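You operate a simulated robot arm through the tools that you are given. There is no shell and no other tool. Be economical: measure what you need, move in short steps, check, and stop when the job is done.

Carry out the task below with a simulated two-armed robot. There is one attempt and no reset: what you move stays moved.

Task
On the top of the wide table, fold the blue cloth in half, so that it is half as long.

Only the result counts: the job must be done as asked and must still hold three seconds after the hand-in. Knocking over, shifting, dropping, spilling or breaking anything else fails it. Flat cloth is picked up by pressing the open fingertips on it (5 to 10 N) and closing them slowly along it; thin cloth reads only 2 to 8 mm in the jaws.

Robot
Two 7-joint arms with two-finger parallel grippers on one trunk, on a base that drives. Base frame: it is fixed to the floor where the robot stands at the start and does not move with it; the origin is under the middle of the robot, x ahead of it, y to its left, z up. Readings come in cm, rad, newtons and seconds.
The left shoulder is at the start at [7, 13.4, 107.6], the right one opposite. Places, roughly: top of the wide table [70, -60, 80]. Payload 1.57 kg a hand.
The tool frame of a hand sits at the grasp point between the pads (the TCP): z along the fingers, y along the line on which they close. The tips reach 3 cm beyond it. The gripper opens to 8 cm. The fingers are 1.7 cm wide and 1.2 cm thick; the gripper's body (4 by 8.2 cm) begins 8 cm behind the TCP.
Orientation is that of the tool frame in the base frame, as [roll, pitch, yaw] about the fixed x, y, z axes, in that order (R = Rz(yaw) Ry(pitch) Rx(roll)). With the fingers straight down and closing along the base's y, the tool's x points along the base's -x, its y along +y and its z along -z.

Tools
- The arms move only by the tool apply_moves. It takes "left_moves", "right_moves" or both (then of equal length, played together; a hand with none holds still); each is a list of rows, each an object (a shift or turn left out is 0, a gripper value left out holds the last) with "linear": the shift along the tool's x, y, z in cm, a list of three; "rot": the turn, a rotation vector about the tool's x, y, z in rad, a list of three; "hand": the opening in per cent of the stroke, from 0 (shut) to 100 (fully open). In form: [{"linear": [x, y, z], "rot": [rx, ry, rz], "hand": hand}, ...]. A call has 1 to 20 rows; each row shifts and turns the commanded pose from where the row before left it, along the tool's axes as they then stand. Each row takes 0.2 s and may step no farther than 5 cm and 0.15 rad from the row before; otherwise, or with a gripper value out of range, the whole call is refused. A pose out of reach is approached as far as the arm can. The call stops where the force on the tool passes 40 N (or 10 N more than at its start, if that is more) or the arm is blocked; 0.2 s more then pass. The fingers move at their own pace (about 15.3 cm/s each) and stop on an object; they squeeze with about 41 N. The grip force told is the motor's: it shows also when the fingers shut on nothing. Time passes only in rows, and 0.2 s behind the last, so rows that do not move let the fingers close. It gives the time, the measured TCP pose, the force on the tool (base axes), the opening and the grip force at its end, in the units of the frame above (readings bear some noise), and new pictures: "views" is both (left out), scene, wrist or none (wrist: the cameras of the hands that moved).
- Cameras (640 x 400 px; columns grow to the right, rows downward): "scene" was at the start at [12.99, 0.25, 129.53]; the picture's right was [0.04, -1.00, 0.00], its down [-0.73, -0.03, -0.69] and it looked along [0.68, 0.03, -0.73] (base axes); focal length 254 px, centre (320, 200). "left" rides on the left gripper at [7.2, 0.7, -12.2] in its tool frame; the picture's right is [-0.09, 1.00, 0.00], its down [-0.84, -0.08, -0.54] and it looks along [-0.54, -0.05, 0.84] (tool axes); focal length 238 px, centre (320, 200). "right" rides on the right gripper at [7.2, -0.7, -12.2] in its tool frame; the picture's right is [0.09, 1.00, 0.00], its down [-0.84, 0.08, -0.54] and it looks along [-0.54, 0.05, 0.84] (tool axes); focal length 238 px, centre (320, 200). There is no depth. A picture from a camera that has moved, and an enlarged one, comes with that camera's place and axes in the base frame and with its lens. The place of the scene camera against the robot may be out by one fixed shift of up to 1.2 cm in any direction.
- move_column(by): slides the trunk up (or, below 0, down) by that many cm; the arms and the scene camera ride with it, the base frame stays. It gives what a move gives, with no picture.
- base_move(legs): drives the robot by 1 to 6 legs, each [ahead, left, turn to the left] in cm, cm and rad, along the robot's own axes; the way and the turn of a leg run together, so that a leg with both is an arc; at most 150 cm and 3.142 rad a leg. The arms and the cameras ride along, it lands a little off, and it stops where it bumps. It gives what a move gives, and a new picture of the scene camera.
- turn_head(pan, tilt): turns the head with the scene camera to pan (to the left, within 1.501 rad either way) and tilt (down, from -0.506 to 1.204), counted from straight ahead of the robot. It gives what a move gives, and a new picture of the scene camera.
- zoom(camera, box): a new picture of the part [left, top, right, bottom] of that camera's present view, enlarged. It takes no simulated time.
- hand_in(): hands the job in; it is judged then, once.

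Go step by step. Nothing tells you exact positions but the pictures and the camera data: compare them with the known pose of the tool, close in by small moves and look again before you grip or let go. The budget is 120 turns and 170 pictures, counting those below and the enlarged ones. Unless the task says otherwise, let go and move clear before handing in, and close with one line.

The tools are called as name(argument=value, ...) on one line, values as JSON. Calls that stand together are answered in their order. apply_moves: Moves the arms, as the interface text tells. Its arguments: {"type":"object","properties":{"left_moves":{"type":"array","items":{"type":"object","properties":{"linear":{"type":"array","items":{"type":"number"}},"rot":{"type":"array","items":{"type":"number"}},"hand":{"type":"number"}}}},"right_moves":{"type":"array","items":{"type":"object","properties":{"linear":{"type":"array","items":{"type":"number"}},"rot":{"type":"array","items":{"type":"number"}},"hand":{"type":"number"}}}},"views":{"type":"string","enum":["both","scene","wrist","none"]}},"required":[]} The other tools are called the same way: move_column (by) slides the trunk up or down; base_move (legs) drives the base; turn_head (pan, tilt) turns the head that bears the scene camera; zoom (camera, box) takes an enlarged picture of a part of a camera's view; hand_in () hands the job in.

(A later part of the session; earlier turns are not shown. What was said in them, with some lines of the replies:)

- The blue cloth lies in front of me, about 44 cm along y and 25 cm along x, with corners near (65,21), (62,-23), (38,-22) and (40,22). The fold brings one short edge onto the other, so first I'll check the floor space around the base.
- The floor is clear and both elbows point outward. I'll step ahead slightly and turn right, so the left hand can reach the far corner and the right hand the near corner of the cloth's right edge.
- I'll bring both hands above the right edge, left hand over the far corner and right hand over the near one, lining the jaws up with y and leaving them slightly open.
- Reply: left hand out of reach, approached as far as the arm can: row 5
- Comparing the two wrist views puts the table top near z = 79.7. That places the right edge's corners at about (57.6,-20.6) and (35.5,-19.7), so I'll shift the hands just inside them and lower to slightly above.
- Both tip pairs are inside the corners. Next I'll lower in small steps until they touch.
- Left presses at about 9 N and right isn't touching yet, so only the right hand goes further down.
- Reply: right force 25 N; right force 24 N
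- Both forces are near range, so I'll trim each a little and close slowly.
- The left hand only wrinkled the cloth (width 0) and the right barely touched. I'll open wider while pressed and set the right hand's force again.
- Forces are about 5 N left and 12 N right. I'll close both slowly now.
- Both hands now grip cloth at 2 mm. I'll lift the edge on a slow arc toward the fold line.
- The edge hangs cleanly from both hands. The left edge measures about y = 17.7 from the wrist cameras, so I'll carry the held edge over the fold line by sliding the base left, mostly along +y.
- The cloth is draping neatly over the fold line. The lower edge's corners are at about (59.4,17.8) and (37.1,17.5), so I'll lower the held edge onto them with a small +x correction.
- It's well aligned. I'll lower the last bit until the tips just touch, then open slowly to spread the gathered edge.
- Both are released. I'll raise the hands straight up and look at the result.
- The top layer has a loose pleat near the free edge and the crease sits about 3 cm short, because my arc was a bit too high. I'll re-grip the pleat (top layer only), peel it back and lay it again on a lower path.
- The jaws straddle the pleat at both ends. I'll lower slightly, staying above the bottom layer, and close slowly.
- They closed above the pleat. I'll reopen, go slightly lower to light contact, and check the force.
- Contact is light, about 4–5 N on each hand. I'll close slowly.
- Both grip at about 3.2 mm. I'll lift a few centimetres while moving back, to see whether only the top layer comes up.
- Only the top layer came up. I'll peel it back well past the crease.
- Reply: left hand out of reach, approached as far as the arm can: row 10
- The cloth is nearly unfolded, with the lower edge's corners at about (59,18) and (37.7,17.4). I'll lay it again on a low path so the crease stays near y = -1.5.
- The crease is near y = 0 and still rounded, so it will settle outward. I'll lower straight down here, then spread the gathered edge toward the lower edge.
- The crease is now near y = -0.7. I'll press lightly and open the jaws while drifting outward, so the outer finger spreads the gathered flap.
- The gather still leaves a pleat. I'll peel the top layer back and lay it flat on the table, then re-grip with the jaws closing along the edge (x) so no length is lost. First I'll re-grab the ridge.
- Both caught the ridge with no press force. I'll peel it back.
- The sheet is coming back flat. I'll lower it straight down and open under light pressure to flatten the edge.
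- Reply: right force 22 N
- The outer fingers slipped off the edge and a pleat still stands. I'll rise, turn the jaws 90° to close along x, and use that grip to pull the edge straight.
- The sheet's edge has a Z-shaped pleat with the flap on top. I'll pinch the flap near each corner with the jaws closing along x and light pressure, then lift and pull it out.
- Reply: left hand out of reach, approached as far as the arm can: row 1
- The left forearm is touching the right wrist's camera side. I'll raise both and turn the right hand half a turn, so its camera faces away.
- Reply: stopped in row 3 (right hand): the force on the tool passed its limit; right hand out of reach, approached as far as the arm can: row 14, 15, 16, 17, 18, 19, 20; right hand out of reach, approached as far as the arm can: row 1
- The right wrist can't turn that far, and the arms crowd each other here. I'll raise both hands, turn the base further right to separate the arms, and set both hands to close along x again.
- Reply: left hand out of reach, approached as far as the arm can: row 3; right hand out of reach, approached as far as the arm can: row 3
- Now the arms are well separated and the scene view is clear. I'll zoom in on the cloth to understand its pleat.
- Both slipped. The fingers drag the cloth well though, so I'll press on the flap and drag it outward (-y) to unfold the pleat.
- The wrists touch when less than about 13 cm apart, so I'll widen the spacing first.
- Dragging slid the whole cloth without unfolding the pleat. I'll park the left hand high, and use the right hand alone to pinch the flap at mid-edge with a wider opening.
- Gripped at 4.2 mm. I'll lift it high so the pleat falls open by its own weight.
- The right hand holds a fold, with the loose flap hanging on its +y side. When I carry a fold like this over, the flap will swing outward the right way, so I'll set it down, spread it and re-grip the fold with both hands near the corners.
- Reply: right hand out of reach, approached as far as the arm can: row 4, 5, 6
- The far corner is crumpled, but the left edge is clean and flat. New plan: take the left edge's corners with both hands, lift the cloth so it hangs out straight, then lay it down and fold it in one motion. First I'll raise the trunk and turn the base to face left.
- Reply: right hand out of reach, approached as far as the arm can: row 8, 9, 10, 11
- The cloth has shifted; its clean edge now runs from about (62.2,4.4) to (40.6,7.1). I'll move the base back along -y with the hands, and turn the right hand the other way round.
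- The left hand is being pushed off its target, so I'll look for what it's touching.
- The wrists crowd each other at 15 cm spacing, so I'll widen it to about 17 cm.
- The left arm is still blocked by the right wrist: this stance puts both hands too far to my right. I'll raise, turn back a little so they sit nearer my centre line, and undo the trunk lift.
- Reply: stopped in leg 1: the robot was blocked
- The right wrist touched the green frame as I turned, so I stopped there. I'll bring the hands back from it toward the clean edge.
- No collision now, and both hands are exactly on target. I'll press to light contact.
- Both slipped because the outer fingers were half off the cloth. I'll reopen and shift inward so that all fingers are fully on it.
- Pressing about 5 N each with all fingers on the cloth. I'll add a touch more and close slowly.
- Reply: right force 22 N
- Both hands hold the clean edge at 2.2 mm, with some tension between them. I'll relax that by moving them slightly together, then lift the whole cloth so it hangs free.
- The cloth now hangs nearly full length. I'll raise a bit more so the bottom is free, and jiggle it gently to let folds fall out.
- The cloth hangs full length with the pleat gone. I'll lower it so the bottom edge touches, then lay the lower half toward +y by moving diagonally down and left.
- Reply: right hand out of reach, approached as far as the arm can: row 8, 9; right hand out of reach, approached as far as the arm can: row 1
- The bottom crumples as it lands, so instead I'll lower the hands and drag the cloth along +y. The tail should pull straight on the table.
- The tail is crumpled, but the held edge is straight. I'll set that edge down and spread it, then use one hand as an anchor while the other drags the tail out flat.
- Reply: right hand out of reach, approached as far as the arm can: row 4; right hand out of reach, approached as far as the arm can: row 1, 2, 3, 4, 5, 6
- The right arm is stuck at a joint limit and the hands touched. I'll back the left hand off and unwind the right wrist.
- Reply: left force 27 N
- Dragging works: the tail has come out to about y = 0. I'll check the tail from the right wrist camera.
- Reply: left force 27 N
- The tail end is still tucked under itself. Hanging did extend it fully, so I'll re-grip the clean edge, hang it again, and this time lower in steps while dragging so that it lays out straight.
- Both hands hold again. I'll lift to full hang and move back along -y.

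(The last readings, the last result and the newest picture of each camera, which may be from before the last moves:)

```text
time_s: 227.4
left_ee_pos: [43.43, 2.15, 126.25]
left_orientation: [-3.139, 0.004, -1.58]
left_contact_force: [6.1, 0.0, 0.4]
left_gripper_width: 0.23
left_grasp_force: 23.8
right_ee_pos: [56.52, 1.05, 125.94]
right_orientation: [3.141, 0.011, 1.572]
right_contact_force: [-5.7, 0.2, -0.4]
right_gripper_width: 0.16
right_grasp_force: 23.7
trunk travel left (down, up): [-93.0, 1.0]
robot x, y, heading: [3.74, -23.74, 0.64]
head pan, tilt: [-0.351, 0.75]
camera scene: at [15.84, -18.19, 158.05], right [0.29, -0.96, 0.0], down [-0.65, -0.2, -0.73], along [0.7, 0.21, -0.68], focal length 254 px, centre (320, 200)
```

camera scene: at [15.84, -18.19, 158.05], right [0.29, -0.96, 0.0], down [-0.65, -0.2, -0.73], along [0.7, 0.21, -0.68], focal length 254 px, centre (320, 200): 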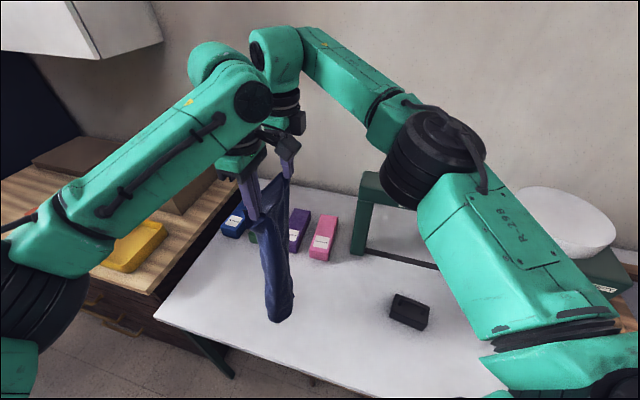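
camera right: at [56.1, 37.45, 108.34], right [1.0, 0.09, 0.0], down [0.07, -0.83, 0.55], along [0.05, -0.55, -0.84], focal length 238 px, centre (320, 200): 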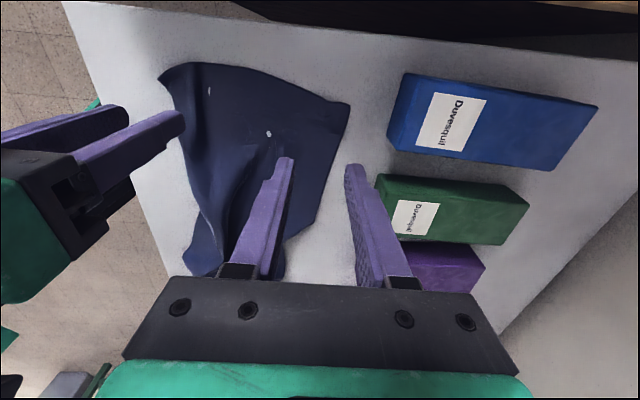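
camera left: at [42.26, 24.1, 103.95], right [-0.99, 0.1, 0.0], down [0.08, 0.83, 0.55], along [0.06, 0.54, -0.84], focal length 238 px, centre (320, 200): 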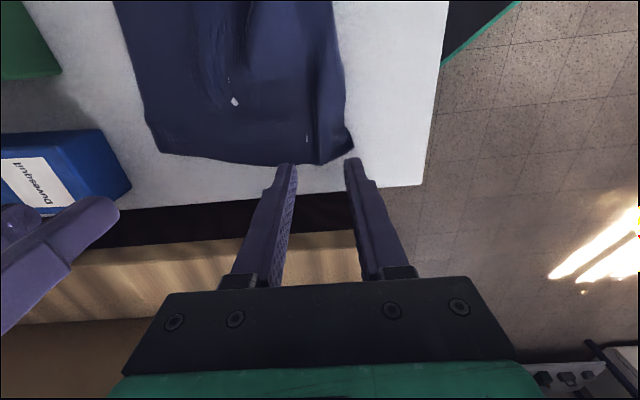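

It hangs freely. Now I'll lower in steps, dragging along +y each time.

move_column(by=-8)

base_move(legs=[[5.4, 7.2, 0]])

move_column(by=-11)

base_move(legs=[[5.4, 7.2, 0]])

move_column(by=-10)

apply_moves(left_moves=[{"linear": [0, 0, 1.5]}, {"linear": [0, 0, 1.5]}, {"linear": [0, 0, 1.5]}, {"linear": [0, 0, 1.5]}, {}], right_moves=[{"linear": [0, 0, 1.5]}, {"linear": [0, 0, 1.5]}, {"linear": [0, 0, 1.5]}, {"linear": [0, 0, 1.5]}, {}], views="none")

base_move(legs=[[6.6, 8.8, 0]])

```text
time_s: 228.6
left_ee_pos: [43.41, 1.95, 118.14]
left_orientation: [-3.138, 0.005, -1.58]
left_contact_force: [5.5, -1.1, -1.1]
left_gripper_width: 0.24
left_grasp_force: 23.3
right_ee_pos: [56.48, 0.8, 118.08]
right_orientation: [3.14, 0.006, 1.57]
right_contact_force: [-5.5, 0.0, -0.5]
right_gripper_width: 0.15
right_grasp_force: 23.5
trunk travel left (down, up): [-85.0, 9.0]
robot x, y, heading: [4.12, -23.89, 0.64]
head pan, tilt: [-0.351, 0.75]
```

```text
time_s: 229.7
left_ee_pos: [43.46, 10.25, 118.44]
left_orientation: [-3.139, 0.01, -1.581]
left_contact_force: [6.7, -0.8, 1.1]
left_gripper_width: 0.23
left_grasp_force: 23.5
right_ee_pos: [56.6, 9.17, 118.11]
right_orientation: [3.139, 0.004, 1.569]
right_contact_force: [-5.5, -0.4, -0.4]
right_gripper_width: 0.15
right_grasp_force: 23.0
trunk travel left (down, up): [-85.0, 9.0]
robot x, y, heading: [3.51, -15.36, 0.643]
head pan, tilt: [-0.351, 0.75]
camera scene: at [15.89, -10.26, 150.09], right [0.28, -0.96, 0.0], down [-0.65, -0.19, -0.73], along [0.7, 0.21, -0.68], focal length 254 px, centre (320, 200)
```

scene: 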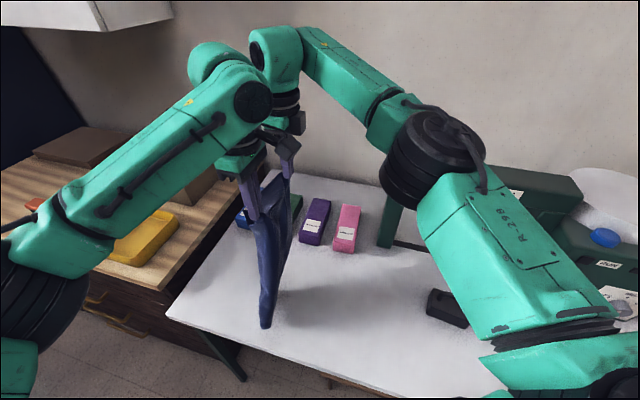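

```text
time_s: 231.1
left_ee_pos: [43.55, 10.73, 107.38]
left_orientation: [-3.139, 0.006, -1.581]
left_contact_force: [4.8, -0.9, 0.5]
left_gripper_width: 0.23
left_grasp_force: 24.0
right_ee_pos: [56.6, 9.84, 107.14]
right_orientation: [3.14, 0.007, 1.568]
right_contact_force: [-4.8, -0.7, -0.9]
right_gripper_width: 0.14
right_grasp_force: 23.7
trunk travel left (down, up): [-74.0, 20.0]
robot x, y, heading: [3.99, -14.89, 0.639]
head pan, tilt: [-0.351, 0.75]
```

```text
time_s: 232.2
left_ee_pos: [43.63, 19.47, 107.43]
left_orientation: [-3.138, 0.009, -1.582]
left_contact_force: [5.8, -0.1, -0.2]
left_gripper_width: 0.25
left_grasp_force: 24.3
right_ee_pos: [56.67, 18.56, 107.19]
right_orientation: [3.141, 0.007, 1.569]
right_contact_force: [-6.7, 0.7, 0.0]
right_gripper_width: 0.18
right_grasp_force: 23.5
trunk travel left (down, up): [-74.0, 20.0]
robot x, y, heading: [3.89, -5.84, 0.644]
head pan, tilt: [-0.351, 0.75]
camera scene: at [15.99, -0.86, 139.07], right [0.28, -0.96, 0.0], down [-0.65, -0.19, -0.73], along [0.7, 0.21, -0.68], focal length 254 px, centre (320, 200)
```

scene: 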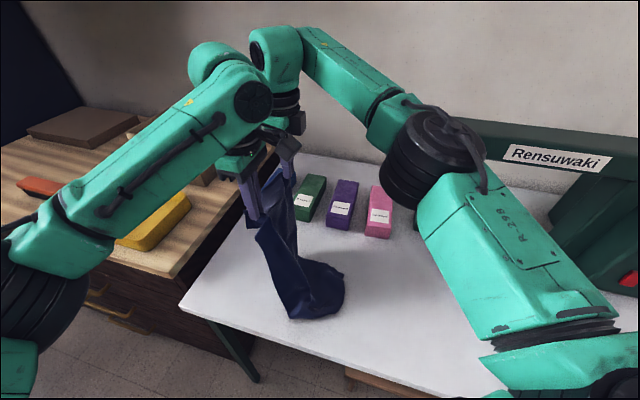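

```text
time_s: 233.6
left_ee_pos: [43.58, 19.64, 97.24]
left_orientation: [-3.139, 0.008, -1.581]
left_contact_force: [6.3, -0.6, -0.5]
left_gripper_width: 0.23
left_grasp_force: 23.4
right_ee_pos: [56.75, 18.57, 97.04]
right_orientation: [3.14, 0.008, 1.569]
right_contact_force: [-4.8, 0.4, -0.1]
right_gripper_width: 0.18
right_grasp_force: 23.1
trunk travel left (down, up): [-64.0, 30.0]
robot x, y, heading: [4.11, -5.87, 0.641]
head pan, tilt: [-0.351, 0.75]
```

```text
time_s: 234.8
left_ee_pos: [43.57, 19.71, 91.38]
left_orientation: [-3.137, 0.007, -1.581]
left_contact_force: [5.5, 0.9, 0.0]
left_gripper_width: 0.24
left_grasp_force: 23.7
right_ee_pos: [56.69, 18.48, 91.19]
right_orientation: [3.14, 0.007, 1.569]
right_contact_force: [-5.6, 0.7, 0.5]
right_gripper_width: 0.16
right_grasp_force: 23.1
trunk travel left (down, up): [-64.0, 30.0]
robot x, y, heading: [4.21, -6.12, 0.646]
head pan, tilt: [-0.351, 0.75]
```

```text
time_s: 235.9
left_ee_pos: [43.32, 30.55, 91.33]
left_orientation: [-3.136, 0.007, -1.58]
left_contact_force: [5.2, -0.2, -0.1]
left_gripper_width: 0.2
left_grasp_force: 23.3
right_ee_pos: [56.61, 29.45, 91.06]
right_orientation: [3.14, 0.008, 1.571]
right_contact_force: [-5.4, 0.1, 0.0]
right_gripper_width: 0.17
right_grasp_force: 23.6
trunk travel left (down, up): [-64.0, 30.0]
robot x, y, heading: [4.11, 5.1, 0.647]
head pan, tilt: [-0.351, 0.75]
camera scene: at [15.9, 10.23, 129.06], right [0.29, -0.96, 0.0], down [-0.65, -0.2, -0.73], along [0.7, 0.21, -0.68], focal length 254 px, centre (320, 200)
```

scene: 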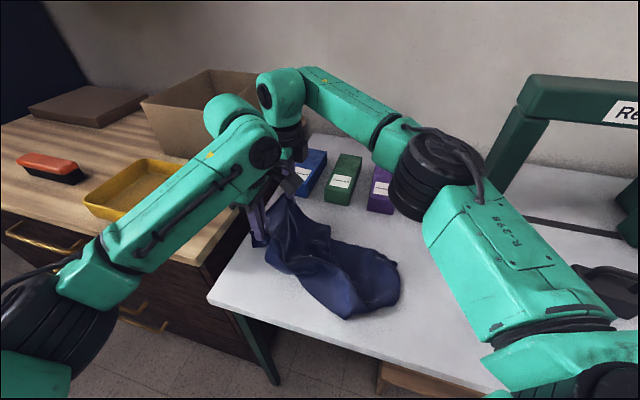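

zoom(camera="scene", box=[240, 190, 420, 330])

```text
2.86 times, centred on (330, 260) of scene
camera zoom: at [15.9, 10.23, 129.06], right [0.29, -0.96, 0.0], down [-0.65, -0.2, -0.73], along [0.7, 0.21, -0.68], focal length 725 px, centre (291, 29)
```

zoom: 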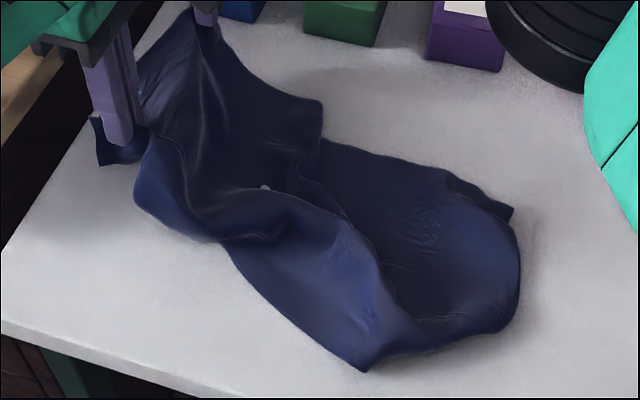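

The last stretch of the tail (about 10 cm) is tucked underneath, with its edge near y = 13. I can use that: lift the held edge back along -y until half the cloth lies flat below, then lay the top half over it. First the peel-back.

apply_moves(left_moves=[{"linear": [0, 0, -2]}, {"linear": [0, 0, -2]}, {"linear": [0, 0, -2]}, {}], right_moves=[{"linear": [0, 0, -2]}, {"linear": [0, 0, -2]}, {"linear": [0, 0, -2]}, {}], views="none")

move_column(by=10)

base_move(legs=[[-9.6, -12.8, 0], [-10.2, -13.6, 0]])

zoom(camera="scene", box=[160, 140, 400, 340])

```text
time_s: 236.9
left_ee_pos: [43.58, 30.79, 97.3]
left_orientation: [-3.137, 0.006, -1.58]
left_contact_force: [2.9, 1.1, 0.7]
left_gripper_width: 0.22
left_grasp_force: 23.8
right_ee_pos: [56.52, 29.44, 97.03]
right_orientation: [-3.14, 0.006, 1.572]
right_contact_force: [-3.9, 0.6, 0.2]
right_gripper_width: 0.19
right_grasp_force: 23.0
trunk travel left (down, up): [-64.0, 30.0]
robot x, y, heading: [4.09, 4.79, 0.637]
head pan, tilt: [-0.351, 0.75]
```

```text
time_s: 238.3
left_ee_pos: [43.52, 30.62, 107.28]
left_orientation: [-3.136, 0.007, -1.58]
left_contact_force: [3.1, -0.2, -0.2]
left_gripper_width: 0.22
left_grasp_force: 24.0
right_ee_pos: [56.62, 29.47, 107.02]
right_orientation: [-3.141, 0.006, 1.569]
right_contact_force: [-4.2, 1.0, -0.3]
right_gripper_width: 0.14
right_grasp_force: 23.7
trunk travel left (down, up): [-74.0, 20.0]
robot x, y, heading: [3.99, 5.11, 0.639]
head pan, tilt: [-0.351, 0.75]
```

```text
time_s: 240.8
left_ee_pos: [43.51, -2.29, 107.29]
left_orientation: [-3.139, 0.002, -1.578]
left_contact_force: [3.6, -0.2, -0.6]
left_gripper_width: 0.19
left_grasp_force: 23.9
right_ee_pos: [56.49, -3.45, 106.89]
right_orientation: [3.14, 0.009, 1.574]
right_contact_force: [-2.9, 0.1, -0.7]
right_gripper_width: 0.17
right_grasp_force: 23.6
trunk travel left (down, up): [-74.0, 20.0]
robot x, y, heading: [4.19, -28.02, 0.644]
head pan, tilt: [-0.351, 0.75]
camera scene: at [15.93, -22.66, 139.04], right [0.29, -0.96, 0.0], down [-0.65, -0.2, -0.73], along [0.7, 0.21, -0.68], focal length 254 px, centre (320, 200)
```

scene: 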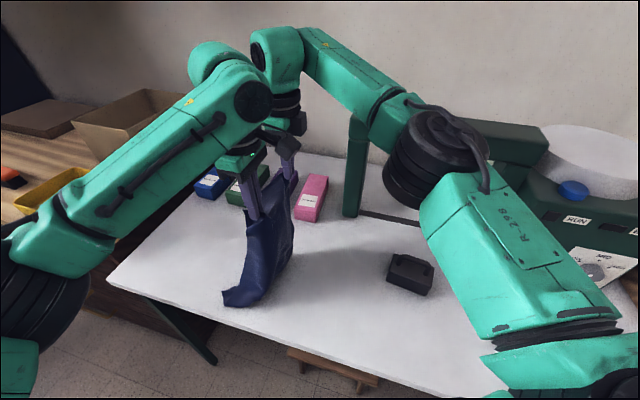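

```text
2.00 times, centred on (280, 240) of scene
camera zoom: at [15.93, -22.66, 139.04], right [0.29, -0.96, 0.0], down [-0.65, -0.2, -0.73], along [0.7, 0.21, -0.68], focal length 508 px, centre (400, 120)
```

zoom: 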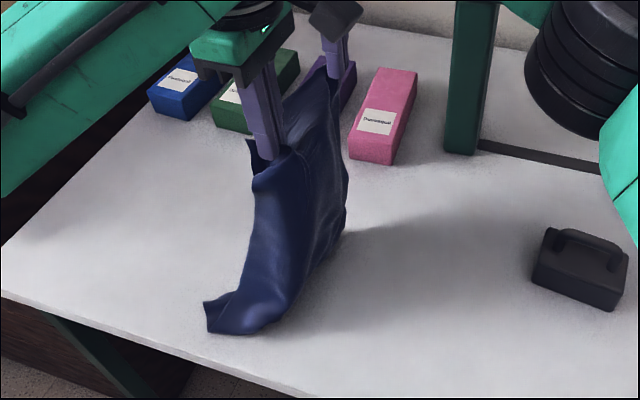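

Excellent: the sheet now hangs wide and clean, its tail trailing toward +y with the near corner around (38,9). I'll move a little further back and down so half the cloth lies flat, and check.

apply_moves(left_moves=[{"linear": [0.9, 0, 0.7]}, {"linear": [0.9, 0, 0.9]}, {"linear": [0.9, 0, 1]}, {"linear": [0.9, 0, 1.2]}, {"linear": [0.9, 0, 1.2]}, {}], right_moves=[{"linear": [-0.8, 0, 0.7]}, {"linear": [-0.8, 0, 0.9]}, {"linear": [-0.8, 0, 1]}, {"linear": [-0.8, 0, 1.2]}, {"linear": [-0.8, 0, 1.2]}, {}], views="none")

zoom(camera="left", box=[0, 0, 640, 400])

```text
time_s: 242.2
left_ee_pos: [43.45, -6.85, 102.24]
left_orientation: [-3.138, 0.007, -1.577]
left_contact_force: [2.7, -0.1, -0.6]
left_gripper_width: 0.24
left_grasp_force: 23.5
right_ee_pos: [56.44, -7.76, 102.06]
right_orientation: [3.14, 0.006, 1.572]
right_contact_force: [-3.4, -0.3, 0.7]
right_gripper_width: 0.16
right_grasp_force: 23.4
trunk travel left (down, up): [-74.0, 20.0]
robot x, y, heading: [3.8, -28.27, 0.642]
head pan, tilt: [-0.351, 0.75]
```

```text
1.00 times, centred on (320, 200) of left
camera zoom: at [42.66, -14.12, 114.4], right [-0.99, 0.1, 0.0], down [0.08, 0.83, 0.55], along [0.06, 0.54, -0.84], focal length 238 px, centre (320, 200)
```

zoom: 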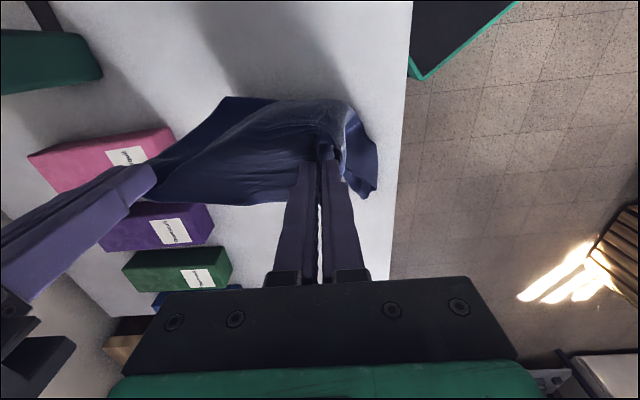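

Half the cloth lies below with its edge near y = 7.5. Now I'll lay the top half over it: down a little, across with the base, then down onto the edge.

apply_moves(left_moves=[{"linear": [-0.8, 0, 1]}, {"linear": [-0.8, 0, 1]}, {"linear": [-0.8, 0, 1]}, {"linear": [-0.8, 0, 1.2]}, {"linear": [-0.8, 0, 1.2]}, {}], right_moves=[{"linear": [0.8, 0, 1]}, {"linear": [0.8, 0, 1]}, {"linear": [0.8, 0, 1]}, {"linear": [0.8, 0, 1.2]}, {"linear": [0.8, 0, 1.2]}, {}], views="none")

base_move(legs=[[3.3, 4.6, 0]])

apply_moves(left_moves=[{"linear": [-0.5, 0.2, 1]}, {"linear": [-0.5, 0.2, 1]}, {"linear": [-0.5, 0.2, 1]}, {"linear": [-0.5, 0.2, 1]}, {"linear": [-0.4, 0.2, 1]}, {"linear": [-0.3, 0, 1]}, {}], right_moves=[{"linear": [0.5, -0.2, 1]}, {"linear": [0.5, -0.2, 1]}, {"linear": [0.5, -0.2, 1]}, {"linear": [0.5, -0.2, 1]}, {"linear": [0.5, -0.2, 1]}, {"linear": [0.4, 0, 1]}, {}], views="wrist")

```text
time_s: 243.6
left_ee_pos: [43.41, -2.9, 96.89]
left_orientation: [-3.137, 0.006, -1.577]
left_contact_force: [2.7, -0.1, 0.5]
left_gripper_width: 0.25
left_grasp_force: 23.9
right_ee_pos: [56.45, -3.79, 96.56]
right_orientation: [3.14, 0.008, 1.573]
right_contact_force: [-1.3, -0.4, -0.6]
right_gripper_width: 0.15
right_grasp_force: 23.6
trunk travel left (down, up): [-74.0, 20.0]
robot x, y, heading: [4.03, -28.27, 0.644]
head pan, tilt: [-0.351, 0.75]
```

```text
time_s: 244.5
left_ee_pos: [43.37, 2.46, 97.1]
left_orientation: [-3.139, 0.007, -1.579]
left_contact_force: [2.6, -0.5, -0.6]
left_gripper_width: 0.22
left_grasp_force: 23.6
right_ee_pos: [56.39, 1.6, 96.8]
right_orientation: [-3.141, 0.004, 1.57]
right_contact_force: [-2.4, 0.3, -0.5]
right_gripper_width: 0.14
right_grasp_force: 23.5
trunk travel left (down, up): [-74.0, 20.0]
robot x, y, heading: [3.8, -23.08, 0.641]
head pan, tilt: [-0.351, 0.75]
camera scene: at [15.81, -17.64, 139.08], right [0.29, -0.96, 0.0], down [-0.65, -0.19, -0.73], along [0.7, 0.21, -0.68], focal length 254 px, centre (320, 200)
```

scene: 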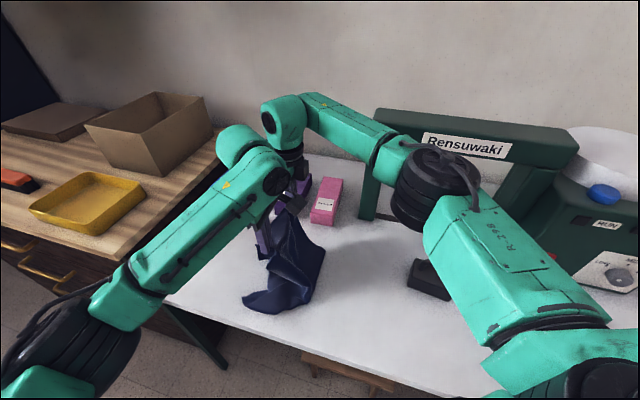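

```text
time_s: 246.1
left_ee_pos: [42.54, 5.47, 91.0]
left_orientation: [-3.137, 0.006, -1.578]
left_contact_force: [1.6, -0.5, 0.2]
left_gripper_width: 0.22
left_grasp_force: 24.1
right_ee_pos: [55.39, 4.65, 90.39]
right_orientation: [3.141, 0.007, 1.572]
right_contact_force: [-2.3, -0.3, -0.1]
right_gripper_width: 0.15
right_grasp_force: 23.6
trunk travel left (down, up): [-74.0, 20.0]
robot x, y, heading: [3.56, -22.93, 0.641]
head pan, tilt: [-0.351, 0.75]
camera right: at [54.65, 11.95, 102.58], right [1.0, 0.09, 0.0], down [0.08, -0.83, 0.55], along [0.05, -0.55, -0.84], focal length 238 px, centre (320, 200)
camera left: at [41.74, -1.81, 103.15], right [-0.99, 0.1, 0.0], down [0.08, 0.83, 0.55], along [0.06, 0.54, -0.84], focal length 238 px, centre (320, 200)
```

right: 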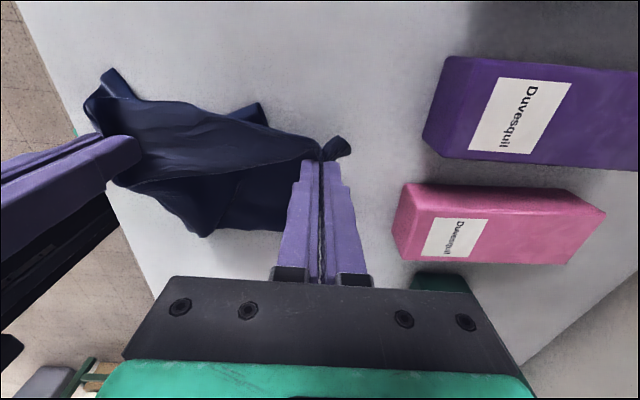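
left: 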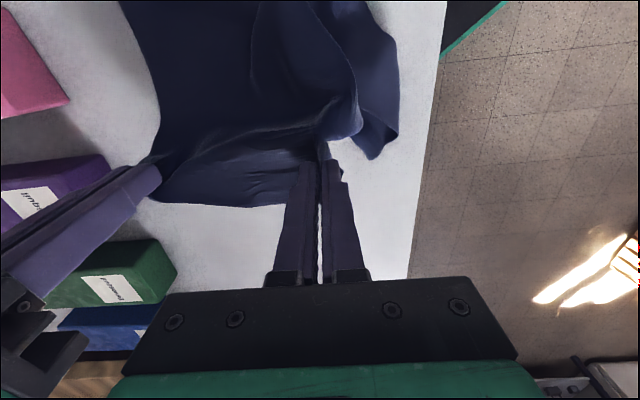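

The fold is nearly closed: the crease is near y = -9.4 and the lower edge near y = 8. I'll lower the last bit, release while spreading, and rise.

apply_moves(left_moves=[{"linear": [-0.3, 0, 1.5]}, {"linear": [-0.3, 0, 1.5]}, {"linear": [-0.3, 0, 1.5]}, {"linear": [-0.2, 0, 1.5]}, {"linear": [0, 0, 0.8]}, {"linear": [0, 0, 0.5]}, {"linear": [0, 0, 0.2]}, {}, {"hand": 4}, {"hand": 8}, {"hand": 13}, {"hand": 18}, {"hand": 23}, {"hand": 28}, {"hand": 34}, {"hand": 40}, {"hand": 46}, {"hand": 52}, {}], right_moves=[{"linear": [0.4, 0, 1.5]}, {"linear": [0.4, 0, 1.5]}, {"linear": [0.4, 0, 1.5]}, {"linear": [0.4, 0, 1.2]}, {"linear": [0, 0, 0.6]}, {"linear": [0, 0, 0.4]}, {"linear": [0, 0, 0.2]}, {}, {"hand": 4}, {"hand": 8}, {"hand": 13}, {"hand": 18}, {"hand": 23}, {"hand": 28}, {"hand": 34}, {"hand": 40}, {"hand": 46}, {"hand": 52}, {}], views="none")

apply_moves(left_moves=[{"linear": [0, 0, -1]}, {"linear": [0, 0, -3]}, {"linear": [0, 0, -4]}, {"linear": [0, 0, -4]}, {}], right_moves=[{"linear": [0, 0, -1]}, {"linear": [0, 0, -3]}, {"linear": [0, 0, -4]}, {"linear": [0, 0, -4]}, {}], views="wrist")

```text
time_s: 250.1
left_ee_pos: [42.53, 6.55, 83.42]
left_orientation: [-3.138, 0.007, -1.581]
left_contact_force: [-0.1, -0.1, 0.5]
left_gripper_width: 4.15
left_grasp_force: 0.0
right_ee_pos: [54.74, 6.03, 83.71]
right_orientation: [-3.139, 0.006, 1.582]
right_contact_force: [0.3, 0.0, -0.2]
right_gripper_width: 4.14
right_grasp_force: 0.0
right hand out of reach, approached as far as the arm can: row 5, 7
trunk travel left (down, up): [-74.0, 20.0]
robot x, y, heading: [3.78, -22.43, 0.641]
head pan, tilt: [-0.351, 0.75]
```

```text
time_s: 251.3
left_ee_pos: [42.58, 6.55, 95.63]
left_orientation: [-3.138, 0.007, -1.581]
left_contact_force: [-0.1, -0.2, -0.8]
left_gripper_width: 4.15
left_grasp_force: 0.1
right_ee_pos: [54.97, 6.05, 95.65]
right_orientation: [3.141, 0.009, 1.571]
right_contact_force: [-0.5, 0.0, 0.0]
right_gripper_width: 4.18
right_grasp_force: 0.1
trunk travel left (down, up): [-74.0, 20.0]
robot x, y, heading: [3.69, -22.75, 0.641]
head pan, tilt: [-0.351, 0.75]
camera right: at [54.42, 13.28, 107.69], right [1.0, 0.09, 0.0], down [0.08, -0.83, 0.55], along [0.05, -0.55, -0.84], focal length 238 px, centre (320, 200)
camera left: at [41.79, -0.63, 107.77], right [-0.99, 0.1, 0.0], down [0.08, 0.83, 0.55], along [0.06, 0.54, -0.84], focal length 238 px, centre (320, 200)
```

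right: 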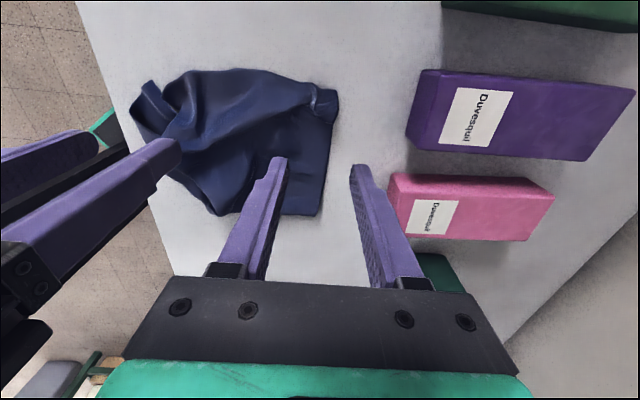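
left: 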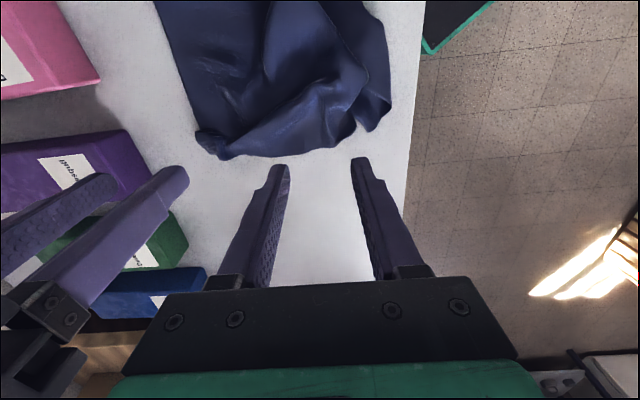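

The cloth is folded with its edges together, but the near top corner is rumpled. I'll smooth it once, pressing lightly with the left fingertips and drawing it outward.

apply_moves(left_moves=[{"linear": [1.2, -0.8, 4], "hand": 25}, {"linear": [0, 0, 4]}, {"linear": [0, 0, 3]}, {"linear": [0, 0, 0.8]}, {"linear": [0, 0, 0.3]}, {}, {"linear": [-0.1, 0.5, 0]}, {"linear": [-0.1, 0.5, 0]}, {"linear": [-0.1, 0.5, 0]}, {"linear": [-0.1, 0.5, 0]}, {"linear": [-0.1, 0.5, 0]}, {"linear": [-0.1, 0.5, 0]}, {"linear": [-0.1, 0.5, 0]}, {"linear": [0, 0, -2]}, {"linear": [0, 0, -5]}, {"linear": [0, 0, -5]}, {}], views="wrist")

```text
time_s: 254.9
left_ee_pos: [39.69, 5.87, 95.34]
left_orientation: [-3.139, 0.009, -1.579]
left_contact_force: [0.1, 0.1, 0.3]
left_gripper_width: 1.99
left_grasp_force: 0.1
right_ee_pos: [54.98, 6.0, 95.65]
right_orientation: [3.141, 0.006, 1.57]
right_contact_force: [0.3, -0.1, 0.0]
right_gripper_width: 4.17
right_grasp_force: 0.1
trunk travel left (down, up): [-74.0, 20.0]
robot x, y, heading: [3.99, -22.21, 0.64]
head pan, tilt: [-0.351, 0.75]
camera left: at [39.04, -1.31, 107.47], right [-0.99, 0.1, 0.0], down [0.08, 0.83, 0.55], along [0.06, 0.55, -0.84], focal length 238 px, centre (320, 200)
```

left: 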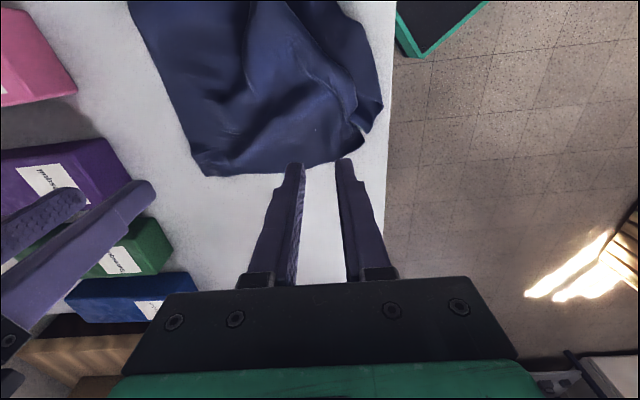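

That straightened it considerably. I'll move the hands clear and take a final look.

apply_moves(left_moves=[{"linear": [0, 0, -4]}, {"linear": [0, 0, -4]}, {"linear": [-3, 0, 0]}, {"linear": [-3, 0, 0]}, {"linear": [-3, 0, 0]}, {}], right_moves=[{"linear": [0, 0, -4]}, {"linear": [0, 0, -3]}, {}, {}, {}, {}], views="scene")

zoom(camera="scene", box=[200, 190, 380, 330])

```text
time_s: 256.3
left_ee_pos: [39.95, 14.86, 103.47]
left_orientation: [-3.14, 0.005, -1.579]
left_contact_force: [0.9, -0.4, 0.2]
left_gripper_width: 1.99
left_grasp_force: 0.0
right_ee_pos: [55.09, 6.08, 102.61]
right_orientation: [-3.142, 0.007, 1.57]
right_contact_force: [0.4, -0.4, 0.0]
right_gripper_width: 4.17
right_grasp_force: 0.1
trunk travel left (down, up): [-74.0, 20.0]
robot x, y, heading: [4.13, -22.47, 0.638]
head pan, tilt: [-0.351, 0.75]
camera scene: at [15.85, -17.3, 139.06], right [0.29, -0.96, 0.0], down [-0.65, -0.2, -0.73], along [0.7, 0.21, -0.68], focal length 254 px, centre (320, 200)
```

scene: 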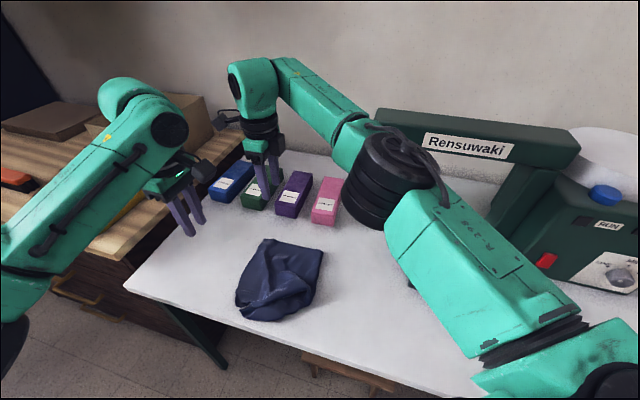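

```text
2.86 times, centred on (290, 260) of scene
camera zoom: at [15.85, -17.3, 139.06], right [0.29, -0.96, 0.0], down [-0.65, -0.2, -0.73], along [0.7, 0.21, -0.68], focal length 725 px, centre (406, 29)
```

zoom: 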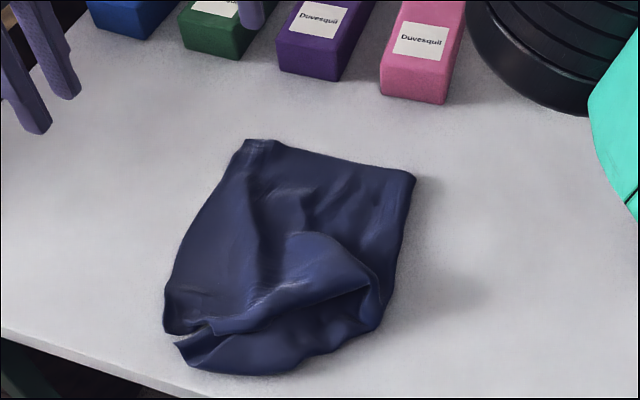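

The fold holds, but the top layer's near side sits a few centimetres inward by the crease. I'll do one more light smoothing there with the right hand.

apply_moves(right_moves=[{"linear": [-2.4, -2.1, 0], "hand": 25}, {"linear": [-2.4, -2.1, 0]}, {"linear": [-2.4, -2.1, 0]}, {"linear": [-2.3, -2.1, 0]}, {"linear": [0, 0, 5]}, {"linear": [0, 0, 5]}, {"linear": [0, 0, 5]}, {"linear": [0, 0, 3]}, {"linear": [0, 0, 0.7]}, {"linear": [0, 0, 0.3]}, {"linear": [-0.1, -0.5, 0.02]}, {"linear": [-0.1, -0.5, 0.02]}, {"linear": [-0.1, -0.5, 0.02]}, {"linear": [-0.1, -0.5, 0]}, {"linear": [-0.1, -0.5, 0]}, {"linear": [-0.1, -0.5, 0]}, {"linear": [-0.1, -0.5, 0]}, {"linear": [-0.1, -0.5, 0]}, {}], views="none")

apply_moves(right_moves=[{"linear": [0, 0, -2]}, {"linear": [0, 0, -5]}, {"linear": [0, 0, -5]}, {"linear": [-1, 3, -5]}, {"linear": [-1, 4, 0]}, {"linear": [-1, 4, 0]}, {}], views="none")

zoom(camera="scene", box=[200, 190, 380, 330])

```text
time_s: 260.3
left_ee_pos: [39.89, 14.85, 103.49]
left_orientation: [-3.137, 0.007, -1.581]
left_contact_force: [0.2, -0.6, -0.4]
left_gripper_width: 2.01
left_grasp_force: 0.1
right_ee_pos: [42.61, -4.24, 83.57]
right_orientation: [-3.141, 0.007, 1.57]
right_contact_force: [-0.3, -0.2, 0.4]
right_gripper_width: 1.98
right_grasp_force: 0.1
trunk travel left (down, up): [-74.0, 20.0]
robot x, y, heading: [3.94, -22.49, 0.642]
head pan, tilt: [-0.351, 0.75]
```

```text
refused: row 4 steps farther than a row can; nothing moved
```

```text
2.86 times, centred on (290, 260) of scene
camera zoom: at [15.83, -17.29, 139.06], right [0.29, -0.96, 0.0], down [-0.65, -0.2, -0.73], along [0.7, 0.21, -0.68], focal length 725 px, centre (406, 29)
```

zoom: 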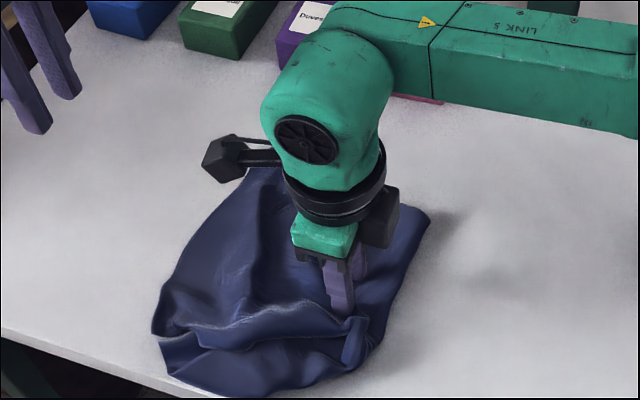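

I'll raise the right hand clear in smaller steps and take the last picture.

apply_moves(right_moves=[{"linear": [0, 0, -2]}, {"linear": [0, 0, -4]}, {"linear": [0, 0, -4]}, {"linear": [0, 0, -4]}, {"linear": [0, 4, 0]}, {"linear": [0, 4, 0]}, {"linear": [2, 4, 0]}, {}], views="none")

zoom(camera="scene", box=[180, 180, 400, 340])

```text
time_s: 262.1
left_ee_pos: [39.86, 14.73, 103.42]
left_orientation: [-3.137, 0.006, -1.579]
left_contact_force: [0.5, 0.3, -0.7]
left_gripper_width: 2.02
left_grasp_force: 0.0
right_ee_pos: [54.84, -2.13, 97.75]
right_orientation: [3.14, 0.007, 1.573]
right_contact_force: [0.0, -0.2, 0.2]
right_gripper_width: 2.01
right_grasp_force: 0.1
trunk travel left (down, up): [-74.0, 20.0]
robot x, y, heading: [3.97, -22.79, 0.641]
head pan, tilt: [-0.351, 0.75]
```

```text
2.50 times, centred on (290, 260) of scene
camera zoom: at [15.81, -17.37, 139.07], right [0.29, -0.96, 0.0], down [-0.65, -0.2, -0.73], along [0.7, 0.21, -0.68], focal length 635 px, centre (395, 50)
```

zoom: 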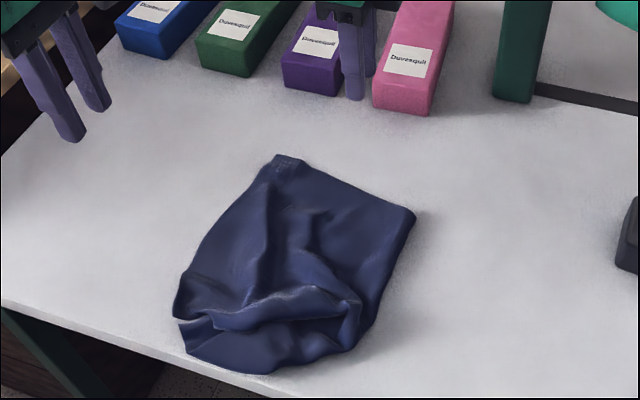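

The cloth lies on the table folded over on itself, with both hands clear of it. The picture budget is used up, so I'm handing it in.

hand_in()

```text
The job is handed in.
```

I handed it in with the blue cloth folded over to roughly half its length on the wide table, but the fold isn't neat: the top layer is wrinkled and sits a few centimetres in along the near side by the crease. It took several tries, and the cloth ended up about 10 cm from where it started. While I was turning, the right arm bumped the green Rensuwaki frame. I saw no sign that it moved, but I didn't measure it.
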